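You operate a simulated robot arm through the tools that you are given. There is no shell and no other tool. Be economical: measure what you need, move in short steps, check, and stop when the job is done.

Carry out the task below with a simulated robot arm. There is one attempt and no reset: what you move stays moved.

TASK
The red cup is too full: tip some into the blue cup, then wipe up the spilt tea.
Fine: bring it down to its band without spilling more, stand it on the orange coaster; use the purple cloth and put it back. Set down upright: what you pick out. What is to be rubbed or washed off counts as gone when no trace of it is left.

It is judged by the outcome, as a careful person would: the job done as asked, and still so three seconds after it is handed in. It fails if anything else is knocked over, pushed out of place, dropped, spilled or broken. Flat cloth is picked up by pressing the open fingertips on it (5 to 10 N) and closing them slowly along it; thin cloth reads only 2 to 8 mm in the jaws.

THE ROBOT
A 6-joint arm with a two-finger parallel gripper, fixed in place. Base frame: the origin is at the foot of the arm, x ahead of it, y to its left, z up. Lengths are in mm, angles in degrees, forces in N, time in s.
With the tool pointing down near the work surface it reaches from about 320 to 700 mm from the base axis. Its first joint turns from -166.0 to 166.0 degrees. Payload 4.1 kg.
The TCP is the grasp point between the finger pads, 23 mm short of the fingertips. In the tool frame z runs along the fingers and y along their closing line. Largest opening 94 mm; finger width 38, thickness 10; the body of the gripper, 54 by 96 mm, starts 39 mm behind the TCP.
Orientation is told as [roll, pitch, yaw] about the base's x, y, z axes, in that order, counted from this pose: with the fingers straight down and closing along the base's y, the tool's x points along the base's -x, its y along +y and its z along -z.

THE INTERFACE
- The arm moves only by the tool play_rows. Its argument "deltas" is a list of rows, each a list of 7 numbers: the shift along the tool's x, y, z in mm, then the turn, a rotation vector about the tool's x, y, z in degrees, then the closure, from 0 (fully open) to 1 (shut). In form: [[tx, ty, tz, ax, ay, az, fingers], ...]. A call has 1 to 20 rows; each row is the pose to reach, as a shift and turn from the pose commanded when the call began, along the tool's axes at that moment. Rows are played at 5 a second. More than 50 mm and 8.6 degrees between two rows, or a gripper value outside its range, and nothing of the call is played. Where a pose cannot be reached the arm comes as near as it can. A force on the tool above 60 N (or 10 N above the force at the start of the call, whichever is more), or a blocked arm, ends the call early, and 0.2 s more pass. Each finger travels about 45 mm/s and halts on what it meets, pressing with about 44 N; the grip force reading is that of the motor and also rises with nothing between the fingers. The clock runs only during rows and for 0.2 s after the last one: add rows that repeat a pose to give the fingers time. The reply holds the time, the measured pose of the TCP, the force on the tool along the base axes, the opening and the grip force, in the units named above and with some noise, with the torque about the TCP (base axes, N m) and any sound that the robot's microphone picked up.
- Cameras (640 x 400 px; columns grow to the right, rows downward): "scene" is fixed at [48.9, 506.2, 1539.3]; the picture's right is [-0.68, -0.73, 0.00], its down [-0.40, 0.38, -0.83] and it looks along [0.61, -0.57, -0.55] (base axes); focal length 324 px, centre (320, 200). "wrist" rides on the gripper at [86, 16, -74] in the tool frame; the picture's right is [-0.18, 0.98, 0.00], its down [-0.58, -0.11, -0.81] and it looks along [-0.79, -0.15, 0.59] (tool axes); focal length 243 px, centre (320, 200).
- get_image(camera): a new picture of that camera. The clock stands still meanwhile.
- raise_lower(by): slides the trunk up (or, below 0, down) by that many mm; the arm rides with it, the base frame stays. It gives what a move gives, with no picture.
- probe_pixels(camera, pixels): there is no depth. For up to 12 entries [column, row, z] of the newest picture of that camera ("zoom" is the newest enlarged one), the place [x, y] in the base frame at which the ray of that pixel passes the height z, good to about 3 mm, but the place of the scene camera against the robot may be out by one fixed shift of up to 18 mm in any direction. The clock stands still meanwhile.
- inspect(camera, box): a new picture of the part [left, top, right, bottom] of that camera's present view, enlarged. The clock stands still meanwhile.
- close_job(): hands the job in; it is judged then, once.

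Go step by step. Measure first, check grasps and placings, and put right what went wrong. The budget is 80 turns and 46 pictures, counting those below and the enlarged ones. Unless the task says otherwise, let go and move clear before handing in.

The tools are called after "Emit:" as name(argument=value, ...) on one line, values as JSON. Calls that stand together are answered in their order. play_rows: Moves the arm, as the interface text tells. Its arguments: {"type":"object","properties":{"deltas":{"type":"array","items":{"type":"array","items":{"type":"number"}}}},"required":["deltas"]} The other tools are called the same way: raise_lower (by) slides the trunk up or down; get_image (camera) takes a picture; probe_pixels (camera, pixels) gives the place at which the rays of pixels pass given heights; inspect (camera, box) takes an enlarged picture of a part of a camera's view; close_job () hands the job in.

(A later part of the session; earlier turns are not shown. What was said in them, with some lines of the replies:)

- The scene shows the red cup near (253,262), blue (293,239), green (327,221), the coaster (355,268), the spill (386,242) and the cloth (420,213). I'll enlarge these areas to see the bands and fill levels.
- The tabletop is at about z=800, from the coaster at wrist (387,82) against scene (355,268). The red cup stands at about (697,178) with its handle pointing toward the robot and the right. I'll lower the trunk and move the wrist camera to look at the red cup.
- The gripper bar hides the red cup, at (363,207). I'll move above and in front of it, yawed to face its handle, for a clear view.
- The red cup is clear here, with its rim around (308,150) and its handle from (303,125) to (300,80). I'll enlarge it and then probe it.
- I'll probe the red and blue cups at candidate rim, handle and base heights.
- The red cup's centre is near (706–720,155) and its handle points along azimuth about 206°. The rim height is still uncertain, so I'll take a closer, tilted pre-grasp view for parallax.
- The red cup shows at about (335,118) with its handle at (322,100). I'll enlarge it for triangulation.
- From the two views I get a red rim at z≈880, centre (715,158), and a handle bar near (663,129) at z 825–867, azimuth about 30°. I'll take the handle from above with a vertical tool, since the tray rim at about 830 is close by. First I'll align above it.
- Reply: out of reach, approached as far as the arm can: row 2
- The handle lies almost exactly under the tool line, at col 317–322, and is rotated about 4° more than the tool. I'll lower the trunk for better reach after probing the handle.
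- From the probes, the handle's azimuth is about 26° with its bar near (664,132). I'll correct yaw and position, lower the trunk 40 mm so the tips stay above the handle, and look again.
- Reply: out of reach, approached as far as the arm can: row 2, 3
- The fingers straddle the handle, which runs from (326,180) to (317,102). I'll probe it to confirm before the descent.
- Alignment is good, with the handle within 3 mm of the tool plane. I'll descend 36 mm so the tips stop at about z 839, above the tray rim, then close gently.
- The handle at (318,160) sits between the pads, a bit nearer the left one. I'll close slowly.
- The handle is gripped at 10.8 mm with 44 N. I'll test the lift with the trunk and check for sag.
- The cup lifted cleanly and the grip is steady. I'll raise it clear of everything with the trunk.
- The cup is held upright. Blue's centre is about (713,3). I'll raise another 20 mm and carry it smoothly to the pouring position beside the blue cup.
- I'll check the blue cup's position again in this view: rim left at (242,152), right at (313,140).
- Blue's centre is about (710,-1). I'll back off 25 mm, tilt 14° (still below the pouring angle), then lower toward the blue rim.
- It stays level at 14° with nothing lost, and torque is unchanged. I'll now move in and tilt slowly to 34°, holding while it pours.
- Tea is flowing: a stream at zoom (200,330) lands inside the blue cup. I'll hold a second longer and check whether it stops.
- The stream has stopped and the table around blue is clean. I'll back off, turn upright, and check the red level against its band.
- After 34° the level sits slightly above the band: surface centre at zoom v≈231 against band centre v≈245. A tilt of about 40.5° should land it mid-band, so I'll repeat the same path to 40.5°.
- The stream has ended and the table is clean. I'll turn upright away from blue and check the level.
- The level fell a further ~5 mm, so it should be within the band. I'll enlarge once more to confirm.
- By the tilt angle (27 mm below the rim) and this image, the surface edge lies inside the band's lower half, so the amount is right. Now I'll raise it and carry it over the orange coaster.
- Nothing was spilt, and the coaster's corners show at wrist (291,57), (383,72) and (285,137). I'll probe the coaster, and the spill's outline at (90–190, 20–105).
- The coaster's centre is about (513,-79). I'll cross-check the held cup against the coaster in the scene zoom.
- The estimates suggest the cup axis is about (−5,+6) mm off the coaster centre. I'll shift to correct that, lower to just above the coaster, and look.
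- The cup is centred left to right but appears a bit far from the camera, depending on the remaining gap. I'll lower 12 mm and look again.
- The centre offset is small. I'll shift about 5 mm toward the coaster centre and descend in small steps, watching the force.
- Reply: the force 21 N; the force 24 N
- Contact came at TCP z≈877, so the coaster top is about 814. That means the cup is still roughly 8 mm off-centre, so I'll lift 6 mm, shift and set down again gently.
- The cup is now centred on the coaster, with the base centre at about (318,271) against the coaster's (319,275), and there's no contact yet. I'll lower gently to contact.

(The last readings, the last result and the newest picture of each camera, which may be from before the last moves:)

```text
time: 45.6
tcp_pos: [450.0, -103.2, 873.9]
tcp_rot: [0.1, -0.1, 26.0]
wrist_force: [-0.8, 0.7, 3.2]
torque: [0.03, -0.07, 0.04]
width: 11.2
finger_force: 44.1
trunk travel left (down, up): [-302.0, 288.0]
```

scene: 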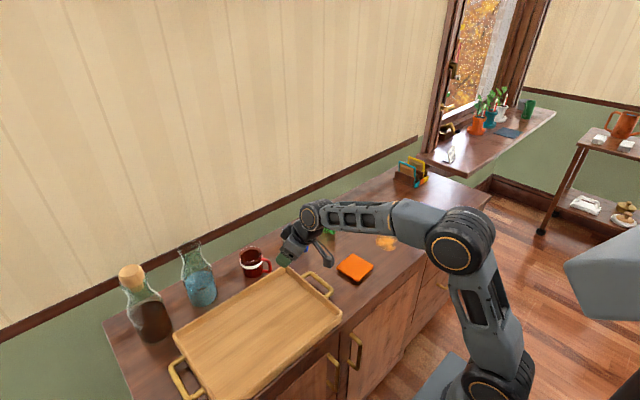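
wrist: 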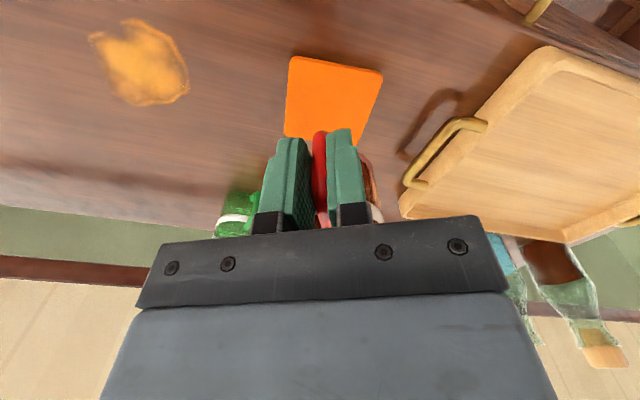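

There's light contact, about 5 N. I'll press slightly more, open slowly, and back straight up.

Emit:
play_rows(deltas=[[0, 0, 0.7, 0, 0, 0, 1], [0, 0, 0.7, 0, 0, 0, 0.86], [0, 0, 0.7, 0, 0, 0, 0.8], [0, 0, 0.7, 0, 0, 0, 0.7], [0, 0, 0.7, 0, 0, 0, 0.6], [0, 0, 0.7, 0, 0, 0, 0.55], [0, 0, -10, 0, 0, 0, 0.55], [0, 0, -25, 0, 0, 0, 0.55], [0, 0, -45, 0, 0, 0, 0.55], [0, 0, -70, 0, 0, 0, 0.55], [0, 0, -70, 0, 0, 0, 0.55]])

Emit:
get_image(camera="wrist")

```text
time: 48.0
tcp_pos: [449.1, -104.9, 942.7]
tcp_rot: [0.0, 0.0, 26.0]
wrist_force: [-0.4, 0.4, -0.3]
torque: [-0.01, -0.02, 0.02]
width: 42.0
finger_force: 0.1
trunk travel left (down, up): [-302.0, 288.0]
```

```text
9 pictures are left
```

wrist: 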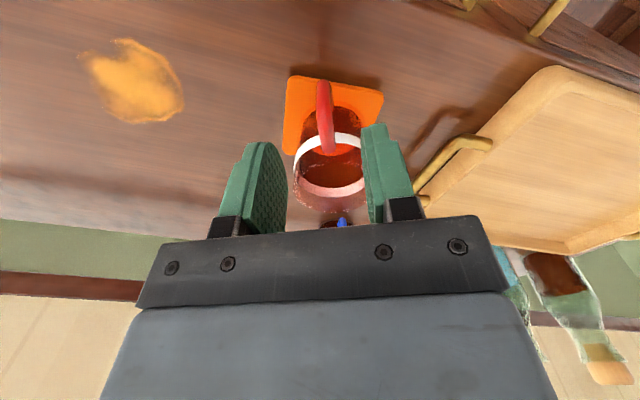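

The red cup stands on the coaster and the gripper is clear. Next I'll go to the purple cloth, turning the tool to face it, and look.

Emit:
play_rows(deltas=[[11.7, -31, 0, 0, 0, 6.8, 0.3], [23.4, -62, 0, 0, 0, 13.6, 0.3], [35, -93, 0, 0, 0, 20.4, 0.3], [46.8, -124, 0, 0, 0, 27.2, 0.3], [58, -155, 0, 0, 0, 34, 0.3], [70, -186, 0, 0, 0, 40.8, 0.3], [82, -217, 0, 0, 0, 47.6, 0.3], [93.6, -248, 0, 0, 0, 54.4, 0.3], [105, -279, 0, 0, 0, 61.2, 0.3], [116.7, -310, 0, 0, 0, 68, 0.3], [116.7, -310, 0, 0, 0, 68, 0.3]])

Emit:
get_image(camera="wrist")

```text
time: 50.4
tcp_pos: [479.8, -431.4, 942.2]
tcp_rot: [0.1, 0.0, -42.1]
wrist_force: [-0.7, -0.8, -0.3]
torque: [0.03, 0.04, 0.0]
width: 66.0
finger_force: 0.1
trunk travel left (down, up): [-302.0, 288.0]
```

```text
8 pictures are left
```

wrist: 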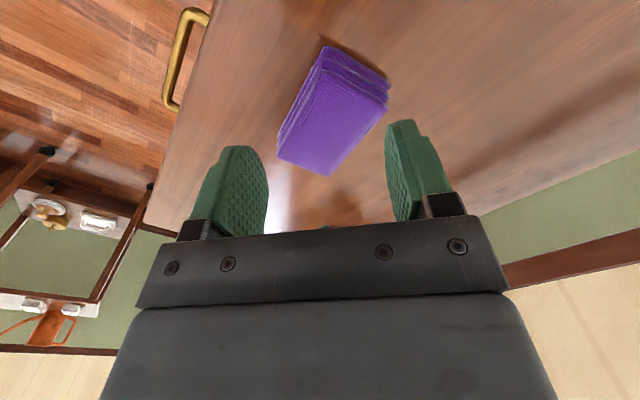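

The cloth's top face has corners near (328,55), (388,95), (330,174) and (278,155). I'll probe them.

Emit:
probe_pixels(camera="wrist", pixels=[[328, 57, 820], [386, 98, 820], [330, 174, 820], [278, 155, 820], [335, 120, 820], [326, 46, 800], [389, 82, 800], [335, 120, 810]])

```text
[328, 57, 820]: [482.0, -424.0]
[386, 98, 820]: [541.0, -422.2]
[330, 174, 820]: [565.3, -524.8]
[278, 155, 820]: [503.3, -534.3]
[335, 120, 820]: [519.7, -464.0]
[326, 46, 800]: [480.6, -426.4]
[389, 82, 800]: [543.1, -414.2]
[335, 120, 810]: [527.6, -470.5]
```

The cloth's top is about 60×105 mm, centred at (523,-476), with its long axis at azimuth −78°. I'll align to close along the long axis over its nearer half and come to just above it.

Emit:
play_rows(deltas=[[-6, 0.6, 5, 0, 0, -7, 0.4], [-12, 1.2, 10, 0, 0, -14, 0.45], [-18, 1.8, 20, 0, 0, -21, 0.45], [-24, 2.4, 30, 0, 0, -28, 0.45], [-30, 3, 40, 0, 0, -35, 0.45], [-36, 3.6, 50, 0, 0, -42, 0.45], [-42, 4.3, 60, 0, 0, -49, 0.45], [-45.6, 4.7, 70, 0, 0, -54, 0.45], [-45.6, 4.7, 78, 0, 0, -54, 0.45], [-45.6, 4.7, 78, 0, 0, -54, 0.45]])

Emit:
get_image(camera="wrist")

```text
time: 52.6
tcp_pos: [504.5, -447.4, 863.8]
tcp_rot: [-0.2, -0.1, 12.0]
wrist_force: [1.7, -0.2, 11.3]
torque: [-0.31, -0.08, 0.13]
width: 51.9
finger_force: 0.0
out of reach, approached as far as the arm can: row 1, 2, 3, 4, 5, 6, 7, 8, 9, 10
trunk travel left (down, up): [-302.0, 288.0]
```

```text
7 pictures are left
```

wrist: 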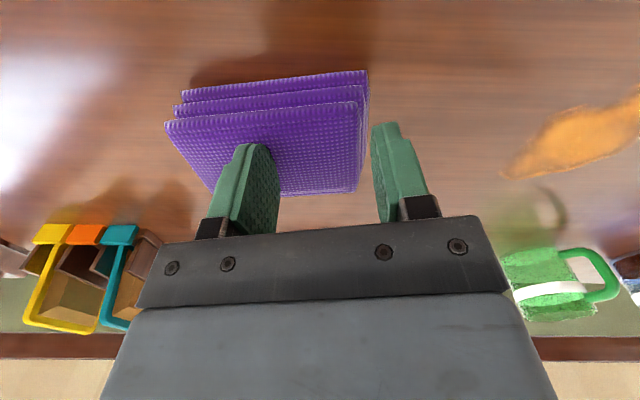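

The fingertips already touch the cloth: 11 N at tip z≈841, so its top is higher than assumed. The right finger, at col 375, is just past the cloth edge at col 362. I'll lift off, then trade trunk height for reach and re-aim 14 mm further along.

Emit:
play_rows(deltas=[[0, 0, -10, 0, 0, 0, 0.5], [0, 0, -25, 0, 0, 0, 0.57], [0, 0, -25, 0, 0, 0, 0.57]])

Emit:
raise_lower(by=80)

Emit:
play_rows(deltas=[[0, -5, 15, 0, 0, 0, 0.57], [0, -10, 35, 0, 0, 0, 0.57], [0, -14, 55, 0, 0, 0, 0.57], [0, -14, 75, 0, 0, 0, 0.57], [0, -14, 75, 0, 0, 0, 0.57]])

```text
time: 53.4
tcp_pos: [499.5, -442.6, 883.7]
tcp_rot: [0.0, 0.0, 12.1]
wrist_force: [0.0, -0.2, 0.0]
torque: [0.01, -0.01, 0.03]
width: 40.5
finger_force: 0.1
out of reach, approached as far as the arm can: row 2, 3
trunk travel left (down, up): [-302.0, 288.0]
```

```text
time: 54.6
tcp_pos: [500.2, -443.1, 963.4]
tcp_rot: [0.0, 0.0, 11.9]
wrist_force: [0.6, -0.4, -0.9]
torque: [-0.02, -0.01, 0.01]
width: 40.4
finger_force: 0.0
trunk travel left (down, up): [-382.0, 208.0]
```

```text
time: 55.8
tcp_pos: [502.6, -457.1, 887.1]
tcp_rot: [0.0, 0.0, 12.0]
wrist_force: [-0.1, -0.1, 0.8]
torque: [0.01, -0.01, 0.02]
width: 40.4
finger_force: 0.0
trunk travel left (down, up): [-382.0, 208.0]
```

It's reachable now. I'll adjust 5 mm and descend to just above the cloth, then touch in small steps.

Emit:
play_rows(deltas=[[-3, -2, 8, 0, 0, 0, 0.57], [-5, -4, 15, 0, 0, 0, 0.57], [-5, -4, 20, 0, 0, 0, 0.57], [-5, -4, 20, 0, 0, 0, 0.57]])

Emit:
get_image(camera="wrist")

```text
time: 56.8
tcp_pos: [507.8, -461.1, 868.1]
tcp_rot: [0.0, 0.0, 12.0]
wrist_force: [1.0, -0.3, 0.9]
torque: [-0.02, -0.01, 0.01]
width: 40.4
finger_force: 0.1
trunk travel left (down, up): [-382.0, 208.0]
```

```text
6 pictures are left
```

wrist: 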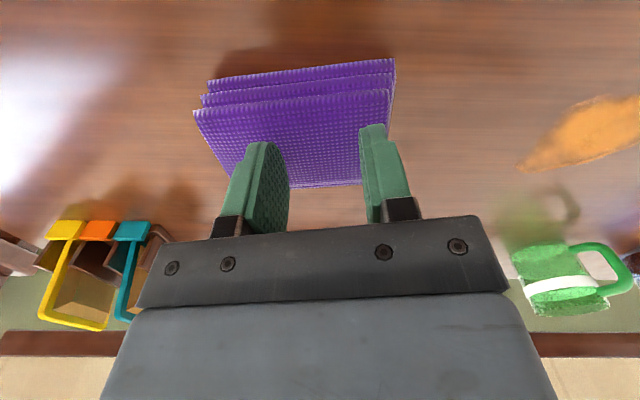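

Both tips are over the cloth. I'll shift 4 mm more inward and press down in small steps, looking for 5–10 N.

Emit:
play_rows(deltas=[[0, -4, 0, 0, 0, 0, 0.57], [0, -4, 2, 0, 0, 0, 0.57], [0, -4, 3, 0, 0, 0, 0.57], [0, -4, 3, 0, 0, 0, 0.57]])

```text
time: 57.8
tcp_pos: [509.8, -464.1, 865.9]
tcp_rot: [0.0, -0.1, 12.0]
wrist_force: [0.3, 0.3, 0.0]
torque: [-0.04, -0.02, 0.01]
width: 40.3
finger_force: 0.1
trunk travel left (down, up): [-382.0, 208.0]
```

Emit:
play_rows(deltas=[[0, 0, 1, 0, 0, 0, 0.57], [0, 0, 2, 0, 0, 0, 0.57], [0, 0, 2, 0, 0, 0, 0.57]])

```text
time: 58.6
tcp_pos: [511.1, -464.0, 863.5]
tcp_rot: [0.0, 0.0, 12.0]
wrist_force: [-1.0, 0.5, 0.0]
torque: [0.01, -0.01, 0.01]
width: 40.1
finger_force: 0.1
trunk travel left (down, up): [-382.0, 208.0]
```

No contact yet, so I'll keep going in small steps.

Emit:
play_rows(deltas=[[0, 0, 0.7, 0, 0, 0, 0.57], [0, 0, 1.4, 0, 0, 0, 0.57], [0, 0, 1.4, 0, 0, 0, 0.57]])

Emit:
play_rows(deltas=[[0, 0, 0.7, 0, 0, 0, 0.57], [0, 0, 1.4, 0, 0, 0, 0.57], [0, 0, 1.4, 0, 0, 0, 0.57]])

```text
time: 59.4
tcp_pos: [510.4, -463.5, 863.0]
tcp_rot: [-0.1, 0.0, 11.9]
wrist_force: [-0.3, -0.6, 1.8]
torque: [0.03, 0.06, 0.0]
width: 40.4
finger_force: 0.0
trunk travel left (down, up): [-382.0, 208.0]
```

```text
time: 60.2
tcp_pos: [510.0, -463.9, 863.5]
tcp_rot: [-0.1, -0.2, 11.9]
wrist_force: [-0.4, -3.0, 9.4]
torque: [0.01, 0.01, -0.01]
width: 40.1
finger_force: 0.1
trunk travel left (down, up): [-382.0, 208.0]
```

It's pressing with 9.4 N, so I'll close slowly along the cloth.

Emit:
play_rows(deltas=[[0, 0, 0, 0, 0, 0, 0.6], [0, 0, 0, 0, 0, 0, 0.63], [0, 0, 0, 0, 0, 0, 0.66], [0, 0, 0, 0, 0, 0, 0.69], [0, 0, 0, 0, 0, 0, 0.72], [0, 0, 0, 0, 0, 0, 0.75], [0, 0, 0, 0, 0, 0, 0.78], [0, 0, 0, 0, 0, 0, 0.81], [0, 0, 0, 0, 0, 0, 0.84], [0, 0, 0, 0, 0, 0, 0.87], [0, 0, 0, 0, 0, 0, 0.9], [0, 0, 0, 0, 0, 0, 0.93], [0, 0, 0, 0, 0, 0, 0.96], [0, 0, 0, 0, 0, 0, 1], [0, 0, 0, 0, 0, 0, 1], [0, 0, 0, 0, 0, 0, 1], [0, 0, 0, 0, 0, 0, 1]])

```text
time: 63.8
tcp_pos: [510.0, -463.3, 862.6]
tcp_rot: [0.0, -0.2, 11.9]
wrist_force: [-0.2, -0.2, 15.1]
torque: [0.01, -0.01, -0.01]
width: 0.0
finger_force: 42.5
trunk travel left (down, up): [-382.0, 208.0]
```

The width reads 0.0, so the pinch probably missed. I'll lift a little and look.

Emit:
play_rows(deltas=[[0, 0, -6, 0, 0, 0, 1], [0, 0, -14, 0, 0, 0, 1], [0, 0, -14, 0, 0, 0, 1]])

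Emit:
get_image(camera="wrist")

```text
time: 64.6
tcp_pos: [509.2, -461.8, 873.5]
tcp_rot: [0.0, -0.1, 12.0]
wrist_force: [0.7, 0.0, 0.3]
torque: [0.0, 0.01, 0.02]
width: 0.0
finger_force: 42.5
trunk travel left (down, up): [-382.0, 208.0]
```

```text
5 pictures are left
```

wrist: 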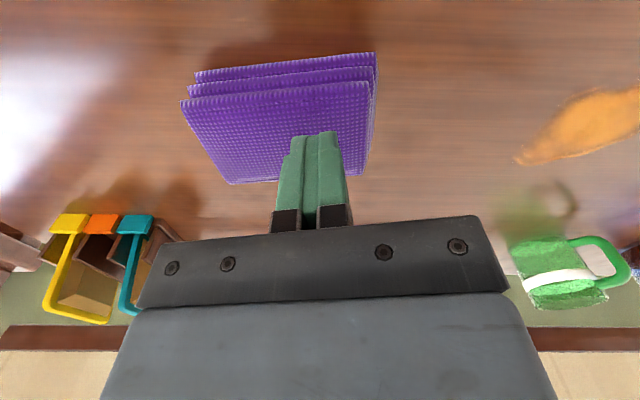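

The pinch missed and the cloth is undisturbed. The force had climbed to 15 N, so I'll retry with lighter pressure and slower closing, first reopening and approaching again.

Emit:
play_rows(deltas=[[0, 0, 0, 0, 0, 0, 0.8], [0, 0, 0, 0, 0, 0, 0.6], [0, -4, 3, 0, 0, 0, 0.55], [0, -4, 8, 0, 0, 0, 0.55], [0, -4, 10, 0, 0, 0, 0.55], [0, -4, 11, 0, 0, 0, 0.55], [0, -4, 11, 0, 0, 0, 0.55]])

Emit:
play_rows(deltas=[[0, 0, 0.5, 0, 0, 0, 0.55], [0, 0, 1.2, 0, 0, 0, 0.55], [0, 0, 1.2, 0, 0, 0, 0.55]])

```text
time: 66.2
tcp_pos: [509.7, -466.2, 865.7]
tcp_rot: [0.0, 0.0, 12.0]
wrist_force: [-0.2, 0.2, 0.3]
torque: [-0.02, 0.02, 0.01]
width: 42.2
finger_force: 0.1
out of reach, approached as far as the arm can: row 3
trunk travel left (down, up): [-382.0, 208.0]
```

```text
time: 67.0
tcp_pos: [509.5, -466.0, 863.5]
tcp_rot: [0.0, -0.1, 12.0]
wrist_force: [0.1, -0.2, -0.5]
torque: [-0.02, 0.01, -0.01]
width: 42.3
finger_force: 0.1
trunk travel left (down, up): [-382.0, 208.0]
```

Emit:
play_rows(deltas=[[0, 0, 0.6, 0, 0, 0, 0.55], [0, 0, 1.2, 0, 0, 0, 0.55], [0, 0, 1.2, 0, 0, 0, 0.55]])

Emit:
play_rows(deltas=[[0, 0, 0.5, 0, 0, 0, 0.55], [0, 0, 0.9, 0, 0, 0, 0.55], [0, 0, 0.9, 0, 0, 0, 0.55]])

```text
time: 67.8
tcp_pos: [508.2, -466.7, 862.0]
tcp_rot: [-0.2, -0.1, 12.0]
wrist_force: [-0.2, 0.3, 9.3]
torque: [0.1, 0.01, 0.03]
width: 42.2
finger_force: 0.3
trunk travel left (down, up): [-382.0, 208.0]
```

```text
time: 68.6
tcp_pos: [508.5, -466.5, 863.0]
tcp_rot: [-0.2, 0.0, 12.0]
wrist_force: [0.7, -1.6, 18.2]
torque: [0.08, 0.04, -0.01]
width: 42.4
finger_force: 0.4
trunk travel left (down, up): [-382.0, 208.0]
```

The contact is stiff, about 9 N per mm. I'll ease back 1.1 mm to about 7–8 N and close very slowly.

Emit:
play_rows(deltas=[[0, 0, -1.1, 0, 0, 0, 0.55], [0, 0, -1.1, 0, 0, 0, 0.56], [0, 0, -1.1, 0, 0, 0, 0.57], [0, 0, -1.1, 0, 0, 0, 0.58], [0, 0, -1.1, 0, 0, 0, 0.59], [0, 0, -1.1, 0, 0, 0, 0.6], [0, 0, -1.1, 0, 0, 0, 0.61], [0, 0, -1.1, 0, 0, 0, 0.62], [0, 0, -1.1, 0, 0, 0, 0.63], [0, 0, -1.1, 0, 0, 0, 0.64], [0, 0, -1.1, 0, 0, 0, 0.65], [0, 0, -1.1, 0, 0, 0, 0.66]])

```text
time: 71.2
tcp_pos: [507.1, -465.5, 863.0]
tcp_rot: [0.0, -0.1, 12.0]
wrist_force: [-0.5, 1.7, 24.4]
torque: [0.13, 0.03, 0.05]
width: 38.8
finger_force: 7.9
trunk travel left (down, up): [-382.0, 208.0]
```

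The fingers are dragging on the cloth (38.8 mm, 7.9 N), but the press rose to 24 N. I'll ease up and continue closing.

Emit:
play_rows(deltas=[[0, 0, -0.8, 0, 0, 0, 0.66], [0, 0, -1.6, 0, 0, 0, 0.67], [0, 0, -1.6, 0, 0, 0, 0.68]])

```text
time: 72.0
tcp_pos: [508.6, -466.8, 862.9]
tcp_rot: [-0.1, 0.0, 11.9]
wrist_force: [0.7, -0.1, 12.1]
torque: [-0.05, -0.07, 0.02]
width: 33.5
finger_force: 4.3
trunk travel left (down, up): [-382.0, 208.0]
```

Emit:
play_rows(deltas=[[0, 0, -0.5, 0, 0, 0, 0.69], [0, 0, -0.5, 0, 0, 0, 0.705], [0, 0, -0.5, 0, 0, 0, 0.72], [0, 0, -0.5, 0, 0, 0, 0.735], [0, 0, -0.5, 0, 0, 0, 0.75]])

```text
time: 73.2
tcp_pos: [509.1, -465.2, 862.5]
tcp_rot: [0.0, 0.0, 12.1]
wrist_force: [0.0, 0.3, 0.2]
torque: [0.04, 0.0, 0.03]
width: 23.6
finger_force: 0.0
trunk travel left (down, up): [-382.0, 208.0]
```

Contact was lost. I'll press again to 5–10 N with the narrower opening.

Emit:
play_rows(deltas=[[0, 0, 0.5, 0, 0, 0, 0.74], [0, 0, 1, 0, 0, 0, 0.72], [0, 0, 1, 0, 0, 0, 0.72]])

Emit:
play_rows(deltas=[[0, 0, 0.5, 0, 0, 0, 0.72], [0, 0, 0.5, 0, 0, 0, 0.72]])

```text
time: 74.0
tcp_pos: [507.6, -465.7, 863.9]
tcp_rot: [0.0, 0.0, 12.0]
wrist_force: [-1.1, -0.1, -0.5]
torque: [0.03, 0.0, -0.04]
width: 26.2
finger_force: 0.2
trunk travel left (down, up): [-382.0, 208.0]
```

```text
time: 74.6
tcp_pos: [509.2, -465.9, 862.6]
tcp_rot: [-0.1, -0.1, 12.0]
wrist_force: [0.7, -0.7, 3.8]
torque: [-0.02, -0.01, -0.01]
width: 26.5
finger_force: 0.1
trunk travel left (down, up): [-382.0, 208.0]
```

Emit:
play_rows(deltas=[[0, 0, 0.4, 0, 0, 0, 0.72], [0, 0, 0.4, 0, 0, 0, 0.73], [0, 0, 0.4, 0, 0, 0, 0.74], [0, 0, 0.4, 0, 0, 0, 0.75], [0, 0, 0.4, 0, 0, 0, 0.76], [0, 0, 0.4, 0, 0, 0, 0.77], [0, 0, 0.4, 0, 0, 0, 0.78]])

```text
time: 76.2
tcp_pos: [508.7, -464.7, 863.9]
tcp_rot: [0.0, -0.1, 11.9]
wrist_force: [-0.3, -0.7, 14.5]
torque: [-0.01, 0.02, -0.01]
width: 24.4
finger_force: 3.7
trunk travel left (down, up): [-382.0, 208.0]
```

The press is 14.5 N, so I'll ease 0.7 mm and keep closing slowly.

Emit:
play_rows(deltas=[[0, 0, -0.5, 0, 0, 0, 0.785], [0, 0, -0.7, 0, 0, 0, 0.795], [0, 0, -0.7, 0, 0, 0, 0.805], [0, 0, -0.7, 0, 0, 0, 0.815], [0, 0, -0.7, 0, 0, 0, 0.825], [0, 0, -0.7, 0, 0, 0, 0.835]])

```text
time: 77.6
tcp_pos: [509.6, -465.7, 861.6]
tcp_rot: [-0.1, 0.0, 12.0]
wrist_force: [0.7, 3.0, 13.3]
torque: [0.09, -0.03, 0.02]
width: 18.8
finger_force: 4.1
trunk travel left (down, up): [-382.0, 208.0]
```

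Emit:
play_rows(deltas=[[0, 0, -0.4, 0, 0, 0, 0.845], [0, 0, -0.5, 0, 0, 0, 0.855], [0, 0, -0.5, 0, 0, 0, 0.865], [0, 0, -0.5, 0, 0, 0, 0.875], [0, 0, -0.5, 0, 0, 0, 0.885], [0, 0, -0.5, 0, 0, 0, 0.895], [0, 0, -0.5, 0, 0, 0, 0.905]])

```text
time: 79.2
tcp_pos: [508.2, -465.9, 863.2]
tcp_rot: [0.0, 0.1, 12.1]
wrist_force: [-1.3, 4.0, 11.6]
torque: [0.06, 0.03, 0.03]
width: 12.0
finger_force: 3.1
trunk travel left (down, up): [-382.0, 208.0]
```

Emit:
play_rows(deltas=[[0, 0, -0.3, 0, 0, 0, 0.915], [0, 0, -0.4, 0, 0, 0, 0.925], [0, 0, -0.4, 0, 0, 0, 0.935], [0, 0, -0.4, 0, 0, 0, 0.945], [0, 0, -0.4, 0, 0, 0, 0.955], [0, 0, -0.4, 0, 0, 0, 0.965], [0, 0, -0.4, 0, 0, 0, 0.975], [0, 0, -0.4, 0, 0, 0, 0.985], [0, 0, -0.4, 0, 0, 0, 1], [0, 0, -0.4, 0, 0, 0, 1], [0, 0, -0.4, 0, 0, 0, 1]])

```text
time: 81.6
tcp_pos: [509.1, -466.0, 862.2]
tcp_rot: [0.0, 0.0, 11.9]
wrist_force: [0.0, 1.4, 11.0]
torque: [0.03, -0.01, 0.03]
width: 0.0
finger_force: 42.6
trunk travel left (down, up): [-382.0, 208.0]
```

The pinch slipped again, and the stack behaves firmly. I'll instead grip the folded cloth across its ~55 mm width from the sides. First I'll locate its top corners precisely in the last wrist picture.

Emit:
probe_pixels(camera="wrist", pixels=[[181, 104, 841], [368, 83, 841], [360, 177, 841], [231, 184, 841], [374, 54, 816], [195, 74, 816], [378, 70, 816], [515, 158, 814], [600, 92, 814]])

Emit:
play_rows(deltas=[[0, 0, -10, 0, 0, 0, 1], [0, 0, -30, 0, 0, 0, 1], [0, 0, -30, 0, 0, 0, 0.8], [0, 0, -30, 0, 0, 0, 0.8]])

```text
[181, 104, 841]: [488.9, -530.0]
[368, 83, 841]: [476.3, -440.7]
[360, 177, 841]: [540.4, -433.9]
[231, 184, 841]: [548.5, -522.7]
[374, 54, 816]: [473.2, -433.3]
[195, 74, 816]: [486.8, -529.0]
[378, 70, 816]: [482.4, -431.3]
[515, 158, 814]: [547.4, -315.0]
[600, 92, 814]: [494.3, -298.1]
```

```text
time: 82.6
tcp_pos: [503.1, -459.7, 893.2]
tcp_rot: [0.0, 0.0, 12.0]
wrist_force: [-0.1, 0.0, 0.1]
torque: [-0.01, -0.01, -0.01]
width: 18.8
finger_force: 0.0
out of reach, approached as far as the arm can: row 1, 2, 3, 4
trunk travel left (down, up): [-382.0, 208.0]
```

The cloth's top corners give a 64×90 mm stack centred at about (513,-481), axis at azimuth −83°. I'll open wide and turn to close across its width.

Emit:
play_rows(deltas=[[0, 0, 0, 0, 0, 8, 0.5], [0, 0, 0, 0, 0, 16, 0.3], [0, 0, 0, 0, 0, 24, 0.1], [0, 0, 0, 0, 0, 32, 0], [0, 0, 0, 0, 0, 40, 0], [0, 0, 0, 0, 0, 48, 0], [0, 0, 0, 0, 0, 56, 0], [0, 0, 0, 0, 0, 64, 0], [0, 0, 0, 0, 0, 72, 0], [0, 0, 0, 0, 0, 80, 0], [0, 0, 0, 0, 0, 88, 0], [0, 0, 10, 0, 0, 95, 0], [-6.8, -6.5, 20, 0, 0, 95, 0], [-6.8, -6.5, 20, 0, 0, 95, 0]])

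Emit:
get_image(camera="wrist")

```text
time: 85.6
tcp_pos: [510.2, -462.6, 872.8]
tcp_rot: [0.0, 0.1, -83.2]
wrist_force: [0.5, -0.2, -0.1]
torque: [-0.01, 0.04, -0.01]
width: 94.0
finger_force: 0.0
out of reach, approached as far as the arm can: row 13, 14
trunk travel left (down, up): [-382.0, 208.0]
```

```text
4 pictures are left
```

wrist: 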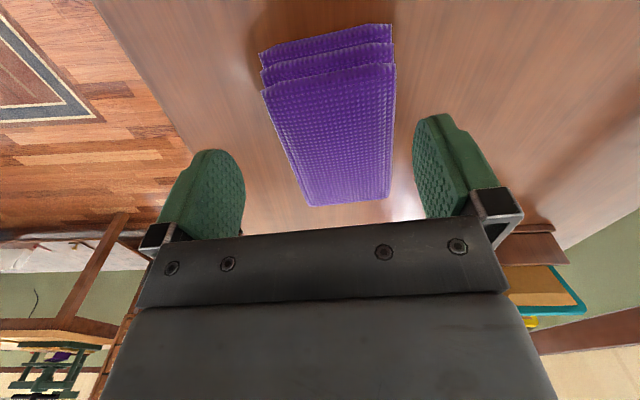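

The open fingers straddle the cloth stack, columns 245 and 412 against cloth at 287–392. I'll shift 4 mm and descend beside it to tips at z≈823.

Emit:
play_rows(deltas=[[0, 2, 7, 0, 0, 0, 0], [0, 4, 14, 0, 0, 0, 0], [0, 4, 21, 0, 0, 0, 0], [0, 4, 27, 0, 0, 0, 0], [0, 4, 27, 0, 0, 0, 0]])

```text
time: 86.8
tcp_pos: [513.2, -461.7, 845.9]
tcp_rot: [0.0, 0.0, -83.0]
wrist_force: [1.1, -0.2, 0.6]
torque: [-0.03, 0.03, -0.04]
width: 94.0
finger_force: 0.0
trunk travel left (down, up): [-382.0, 208.0]
```

Emit:
play_rows(deltas=[[0, 0, 2, 0, 0, 0, 0], [0, 0, 4, 0, 0, 0, 0], [0, 0, 4, 0, 0, 0, 0]])

Emit:
play_rows(deltas=[[0, 0, 1.5, 0, 0, 0, 0], [0, 0, 3, 0, 0, 0, 0], [0, 0, 3, 0, 0, 0, 0]])

```text
time: 87.6
tcp_pos: [513.6, -462.1, 841.3]
tcp_rot: [-0.1, 0.0, -83.0]
wrist_force: [-0.5, 0.0, -0.3]
torque: [0.0, -0.02, -0.02]
width: 93.9
finger_force: 0.1
trunk travel left (down, up): [-382.0, 208.0]
```

```text
time: 88.4
tcp_pos: [512.7, -460.9, 838.1]
tcp_rot: [0.0, 0.0, -83.0]
wrist_force: [-0.2, 0.0, -0.8]
torque: [0.02, -0.01, 0.03]
width: 94.0
finger_force: 0.0
trunk travel left (down, up): [-382.0, 208.0]
```

There's no table contact with the tips at about 815, well beside the stack. I'll close slowly on its sides.

Emit:
play_rows(deltas=[[0, 0, 0, 0, 0, 0, 0.08], [0, 0, 0, 0, 0, 0, 0.16], [0, 0, 0, 0, 0, 0, 0.22], [0, 0, 0, 0, 0, 0, 0.27], [0, 0, 0, 0, 0, 0, 0.31], [0, 0, 0, 0, 0, 0, 0.35], [0, 0, 0, 0, 0, 0, 0.39], [0, 0, 0, 0, 0, 0, 0.43], [0, 0, 0, 0, 0, 0, 0.47], [0, 0, 0, 0, 0, 0, 0.47]])

```text
time: 90.6
tcp_pos: [514.1, -461.3, 838.8]
tcp_rot: [-0.1, 0.0, -83.1]
wrist_force: [-0.9, 0.7, 0.7]
torque: [-0.04, -0.04, 0.0]
width: 59.0
finger_force: 44.6
trunk travel left (down, up): [-382.0, 208.0]
```

The stack is held firmly at 59 mm with 44 N. I'll lift it with the trunk and check.

Emit:
play_rows(deltas=[[0, 0, 0, 0, 0, 0, 0.6], [0, 0, 0, 0, 0, 0, 0.6]])

Emit:
raise_lower(by=35)

Emit:
get_image(camera="wrist")

```text
time: 91.2
tcp_pos: [511.8, -461.2, 838.9]
tcp_rot: [0.0, -0.1, -83.0]
wrist_force: [0.3, 0.5, 1.2]
torque: [-0.03, -0.05, 0.0]
width: 59.3
finger_force: 43.7
trunk travel left (down, up): [-382.0, 208.0]
```

```text
time: 92.0
tcp_pos: [512.5, -462.4, 873.7]
tcp_rot: [0.0, 0.0, -83.0]
wrist_force: [0.6, 0.1, -0.1]
torque: [-0.01, 0.0, -0.01]
width: 59.1
finger_force: 43.9
trunk travel left (down, up): [-417.0, 173.0]
```

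```text
3 pictures are left
```

wrist: 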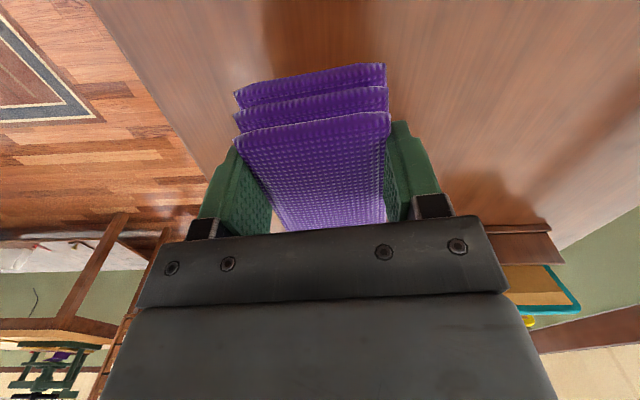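

The whole folded stack is held level. I'll carry it to the spill, centred near (515,-257), and lower to just above the table.

Emit:
play_rows(deltas=[[12, 2, 0, 0, 0, 0, 0.6], [40, 5, 0, 0, 0, 0, 0.6], [75, 10, 0, 0, 0, 0, 0.6], [110, 15, 0, 0, 0, 0, 0.6], [145, 20, 0, 0, 0, 0, 0.6], [175, 24, 0, 0, 0, 0, 0.6], [192, 26, 0, 0, 0, 0, 0.6], [195, 27, 0, 0, 0, 0, 0.6], [195, 27, 15, 0, 0, 0, 0.6], [195, 27, 27, 0, 0, 0, 0.6], [195, 27, 32, 0, 0, 0, 0.6], [195, 27, 32, 0, 0, 0, 0.6]])

Emit:
play_rows(deltas=[[0, 0, 1, 0, 0, 0, 0.6], [0, 0, 2, 0, 0, 0, 0.6], [0, 0, 2, 0, 0, 0, 0.6]])

```text
time: 94.5
tcp_pos: [515.5, -262.7, 842.6]
tcp_rot: [0.0, 0.1, -83.1]
wrist_force: [-0.8, -0.3, -0.5]
torque: [0.0, 0.0, -0.03]
width: 59.5
finger_force: 43.9
trunk travel left (down, up): [-417.0, 173.0]
```

```text
time: 95.3
tcp_pos: [515.4, -263.0, 839.9]
tcp_rot: [0.0, 0.0, -83.0]
wrist_force: [0.5, -0.3, -1.1]
torque: [0.02, -0.04, -0.01]
width: 58.9
finger_force: 44.1
trunk travel left (down, up): [-417.0, 173.0]
```

Not touching yet, so I'll go lower in small steps until contact.

Emit:
play_rows(deltas=[[0, 0, 1, 0, 0, 0, 0.6], [0, 0, 2, 0, 0, 0, 0.6], [0, 0, 2, 0, 0, 0, 0.6]])

Emit:
play_rows(deltas=[[0, 0, 0.7, 0, 0, 0, 0.6], [0, 0, 1.2, 0, 0, 0, 0.6], [0, 0, 1.2, 0, 0, 0, 0.6]])

```text
time: 96.2
tcp_pos: [516.1, -264.7, 838.6]
tcp_rot: [0.1, -0.1, -83.1]
wrist_force: [-1.6, -0.4, 9.9]
torque: [0.04, 0.2, 0.02]
width: 59.2
finger_force: 44.2
trunk travel left (down, up): [-417.0, 173.0]
```

```text
time: 97.0
tcp_pos: [516.3, -264.5, 838.9]
tcp_rot: [0.1, -0.2, -83.0]
wrist_force: [0.3, -2.1, 22.1]
torque: [0.12, 0.31, 0.02]
width: 59.4
finger_force: 44.1
trunk travel left (down, up): [-417.0, 173.0]
```

Pressed at about 22 N, I'll ease slightly and wipe back and forth over the whole spill.

Emit:
play_rows(deltas=[[0, 18, -0.6, 0, 0, 0, 0.6], [0, 36, -0.6, 0, 0, 0, 0.6], [0, 18, -0.6, 0, 0, 0, 0.6], [0, 0, -0.6, 0, 0, 0, 0.6], [0, -18, -0.6, 0, 0, 0, 0.6], [0, -36, -0.6, 0, 0, 0, 0.6], [16, -36, -0.6, 0, 0, 0, 0.6], [16, -18, -0.6, 0, 0, 0, 0.6], [16, 0, -0.6, 0, 0, 0, 0.6], [16, 18, -0.6, 0, 0, 0, 0.6], [16, 36, -0.6, 0, 0, 0, 0.6], [34, 36, -0.6, 0, 0, 0, 0.6], [36, 18, -0.6, 0, 0, 0, 0.6], [36, 0, -0.6, 0, 0, 0, 0.6], [36, -18, -0.6, 0, 0, 0, 0.6], [36, -36, -0.6, 0, 0, 0, 0.6], [18, -30, -0.6, 0, 0, 0, 0.6], [0, -20, -0.6, 0, 0, 0, 0.6], [-18, -20, -0.6, 0, 0, 0, 0.6], [-18, 0, -0.6, 0, 0, 0, 0.6]])

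Emit:
play_rows(deltas=[[0, 18, 0, 0, 0, 0, 0.6], [0, 36, 0, 0, 0, 0, 0.6], [18, 36, 0, 0, 0, 0, 0.6], [36, 36, 0, 0, 0, 0, 0.6], [54, 30, 0, 0, 0, 0, 0.6], [54, 15, 0, 0, 0, 0, 0.6], [36, 15, 0, 0, 0, 0, 0.6], [18, 15, 0, 0, 0, 0, 0.6], [0, 12, 0, 0, 0, 0, 0.6], [18, 0, 0, 0, 0, 0, 0.6], [36, 0, 0, 0, 0, 0, 0.6], [54, 0, 0, 0, 0, 0, 0.6], [54, -18, 0, 0, 0, 0, 0.6], [36, -20, 0, 0, 0, 0, 0.6], [18, -20, 0, 0, 0, 0, 0.6], [0, -20, 0, 0, 0, 0, 0.6], [0, -36, 0, 0, 0, 0, 0.6], [18, -36, 0, 0, 0, 0, 0.6], [36, -36, 0, 0, 0, 0, 0.6], [54, -36, 0, 0, 0, 0, 0.6]])

```text
time: 101.2
tcp_pos: [513.6, -284.0, 837.5]
tcp_rot: [0.2, -0.4, -83.1]
wrist_force: [-10.5, -8.2, 25.8]
torque: [0.21, 0.67, 0.21]
width: 59.5
finger_force: 44.1
trunk travel left (down, up): [-417.0, 173.0]
```

```text
time: 105.3
tcp_pos: [473.6, -233.2, 839.1]
tcp_rot: [0.1, 0.1, -82.9]
wrist_force: [3.3, -3.9, 19.0]
torque: [-0.42, -0.06, 0.2]
width: 59.2
finger_force: 44.0
trunk travel left (down, up): [-417.0, 173.0]
```

The wiping pressed steadily at 19–26 N. I'll lift, carry the cloth back over its place, and look at the table.

Emit:
raise_lower(by=35)

Emit:
play_rows(deltas=[[-15, 1, 0, 0, 0, 0, 0.6], [-45, 2, 0, 0, 0, 0, 0.6], [-80, 4, 0, 0, 0, 0, 0.6], [-115, 6, 0, 0, 0, 0, 0.6], [-150, 8, 0, 0, 0, 0, 0.6], [-185, 9, 0, 0, 0, 0, 0.6], [-215, 10, 0, 0, 0, 0, 0.6], [-231, 10.9, 0, 0, 0, 0, 0.6], [-231, 10.9, 0, 0, 0, 0, 0.6], [-231, 10.9, 0, 0, 0, 0, 0.6]])

Emit:
inspect(camera="scene", box=[330, 190, 450, 290])

```text
time: 106.1
tcp_pos: [474.3, -233.7, 872.5]
tcp_rot: [0.0, 0.0, -83.0]
wrist_force: [0.7, 0.8, -0.8]
torque: [-0.01, -0.03, 0.04]
width: 59.2
finger_force: 43.8
trunk travel left (down, up): [-452.0, 138.0]
```

```text
time: 108.3
tcp_pos: [512.2, -461.5, 872.4]
tcp_rot: [0.1, 0.0, -83.0]
wrist_force: [0.2, 0.0, -0.7]
torque: [0.01, 0.01, 0.02]
width: 58.9
finger_force: 43.2
trunk travel left (down, up): [-452.0, 138.0]
```

```text
4.00 times, centred on (390, 240) of scene
```

zoom: 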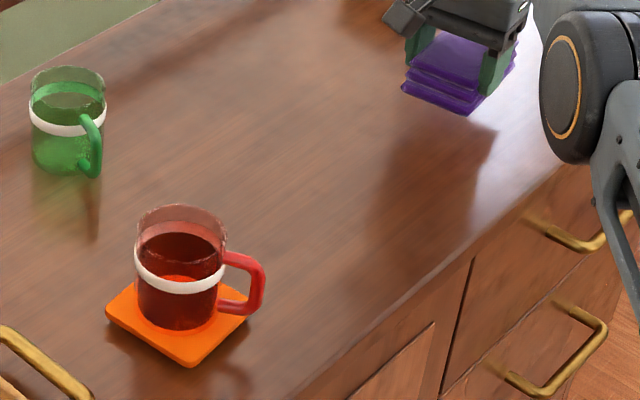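

The table is clean where the spill was, around zoom (305,207), and the red cup stands on its coaster. I'll lower the cloth back into its place.

Emit:
play_rows(deltas=[[0, 0, 12, 0, 0, 0, 0.6], [0, 0, 24, 0, 0, 0, 0.6], [0, 0, 31, 0, 0, 0, 0.6], [0, 0, 31, 0, 0, 0, 0.6]])

Emit:
play_rows(deltas=[[0, 0, 1, 0, 0, 0, 0.6], [0, 0, 2, 0, 0, 0, 0.6], [0, 0, 2, 0, 0, 0, 0.6]])

```text
time: 109.3
tcp_pos: [513.4, -460.8, 841.8]
tcp_rot: [0.0, -0.1, -83.0]
wrist_force: [0.5, 0.0, -0.3]
torque: [0.03, 0.01, 0.0]
width: 59.0
finger_force: 44.4
trunk travel left (down, up): [-452.0, 138.0]
```

```text
time: 110.1
tcp_pos: [513.8, -461.0, 839.6]
tcp_rot: [0.0, -0.1, -83.0]
wrist_force: [-0.8, 0.1, -0.1]
torque: [0.05, -0.04, 0.04]
width: 59.0
finger_force: 44.0
trunk travel left (down, up): [-452.0, 138.0]
```

Emit:
play_rows(deltas=[[0, 0, 0.8, 0, 0, 0, 0.6], [0, 0, 1.5, 0, 0, 0, 0.6], [0, 0, 1.5, 0, 0, 0, 0.6]])

```text
time: 110.9
tcp_pos: [512.1, -460.8, 838.3]
tcp_rot: [0.1, -0.1, -82.9]
wrist_force: [0.1, 0.1, -0.2]
torque: [-0.02, -0.03, 0.0]
width: 59.1
finger_force: 43.6
trunk travel left (down, up): [-452.0, 138.0]
```

Emit:
play_rows(deltas=[[0, 0, 0.7, 0, 0, 0, 0.6], [0, 0, 1.2, 0, 0, 0, 0.6], [0, 0, 1.2, 0, 0, 0, 0.6]])

```text
time: 111.7
tcp_pos: [514.1, -460.9, 838.4]
tcp_rot: [0.2, -0.1, -83.0]
wrist_force: [1.3, -2.4, 9.0]
torque: [0.1, 0.06, -0.03]
width: 59.1
finger_force: 43.3
trunk travel left (down, up): [-452.0, 138.0]
```

There's contact at 9 N, so the cloth is down where it came from. I'll open slowly and go straight up.

Emit:
play_rows(deltas=[[0, 0, -0.3, 0, 0, 0, 0.38], [0, 0, -0.3, 0, 0, 0, 0.33], [0, 0, -0.3, 0, 0, 0, 0.26], [0, 0, -0.3, 0, 0, 0, 0.15], [0, 0, -0.3, 0, 0, 0, 0.05], [0, 0, -0.3, 0, 0, 0, 0], [0, 0, -0.3, 0, 0, 0, 0], [0, 0, -10, 0, 0, 0, 0], [0, 0, -25, 0, 0, 0, 0], [0, 0, -25, 0, 0, 0, 0]])

Emit:
raise_lower(by=110)

Emit:
get_image(camera="scene")

```text
time: 113.9
tcp_pos: [513.9, -461.3, 863.3]
tcp_rot: [0.0, -0.1, -83.0]
wrist_force: [0.2, -0.4, -0.4]
torque: [-0.02, 0.0, 0.02]
width: 94.2
finger_force: 0.1
trunk travel left (down, up): [-452.0, 138.0]
```

```text
time: 115.4
tcp_pos: [514.0, -461.0, 971.5]
tcp_rot: [-0.1, 0.1, -83.1]
wrist_force: [0.7, -1.1, 0.1]
torque: [-0.02, -0.01, -0.02]
width: 93.8
finger_force: 0.1
trunk travel left (down, up): [-562.0, 28.0]
```

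```text
1 pictures are left
```

scene: 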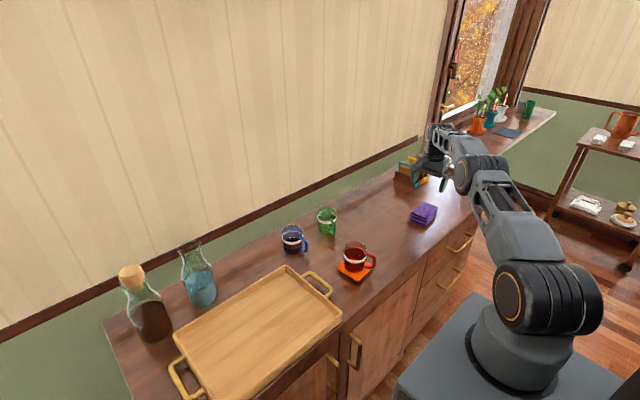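

The cloth is back in its place at (424,213) and everything stands upright. I'll use the last picture for a closer check of the cups and the wiped area.

Emit:
inspect(camera="scene", box=[325, 215, 425, 290])

```text
5.33 times, centred on (375, 252) of scene
```

zoom: 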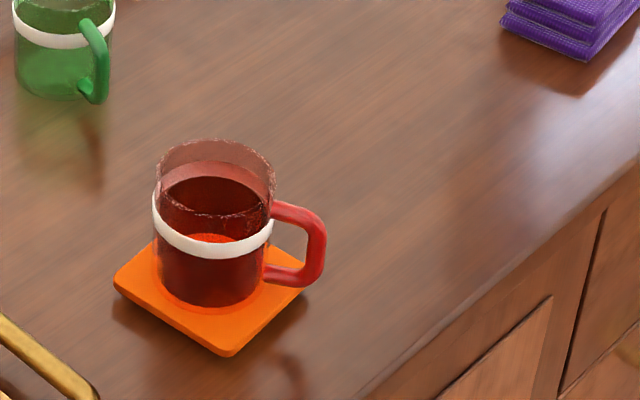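

The red cup is on the orange coaster with its tea at the band, some was tipped into the blue cup, the spill is wiped up, and the purple cloth is back in its place.

Emit:
close_job()

```text
The job is handed in.
```

I tipped some tea from the red cup into the blue cup without spilling more. The red cup now stands upright on the orange coaster, and its level looks to be in the lower half of its band. That reading comes from the camera and the pouring angle, so it is close rather than exact.

The spilt tea is wiped up, with no trace visible in the last picture. The purple cloth is back in its place. I had to lift it by its sides, because pressing and closing the fingertips on it slipped twice. Nothing else was knocked or moved.
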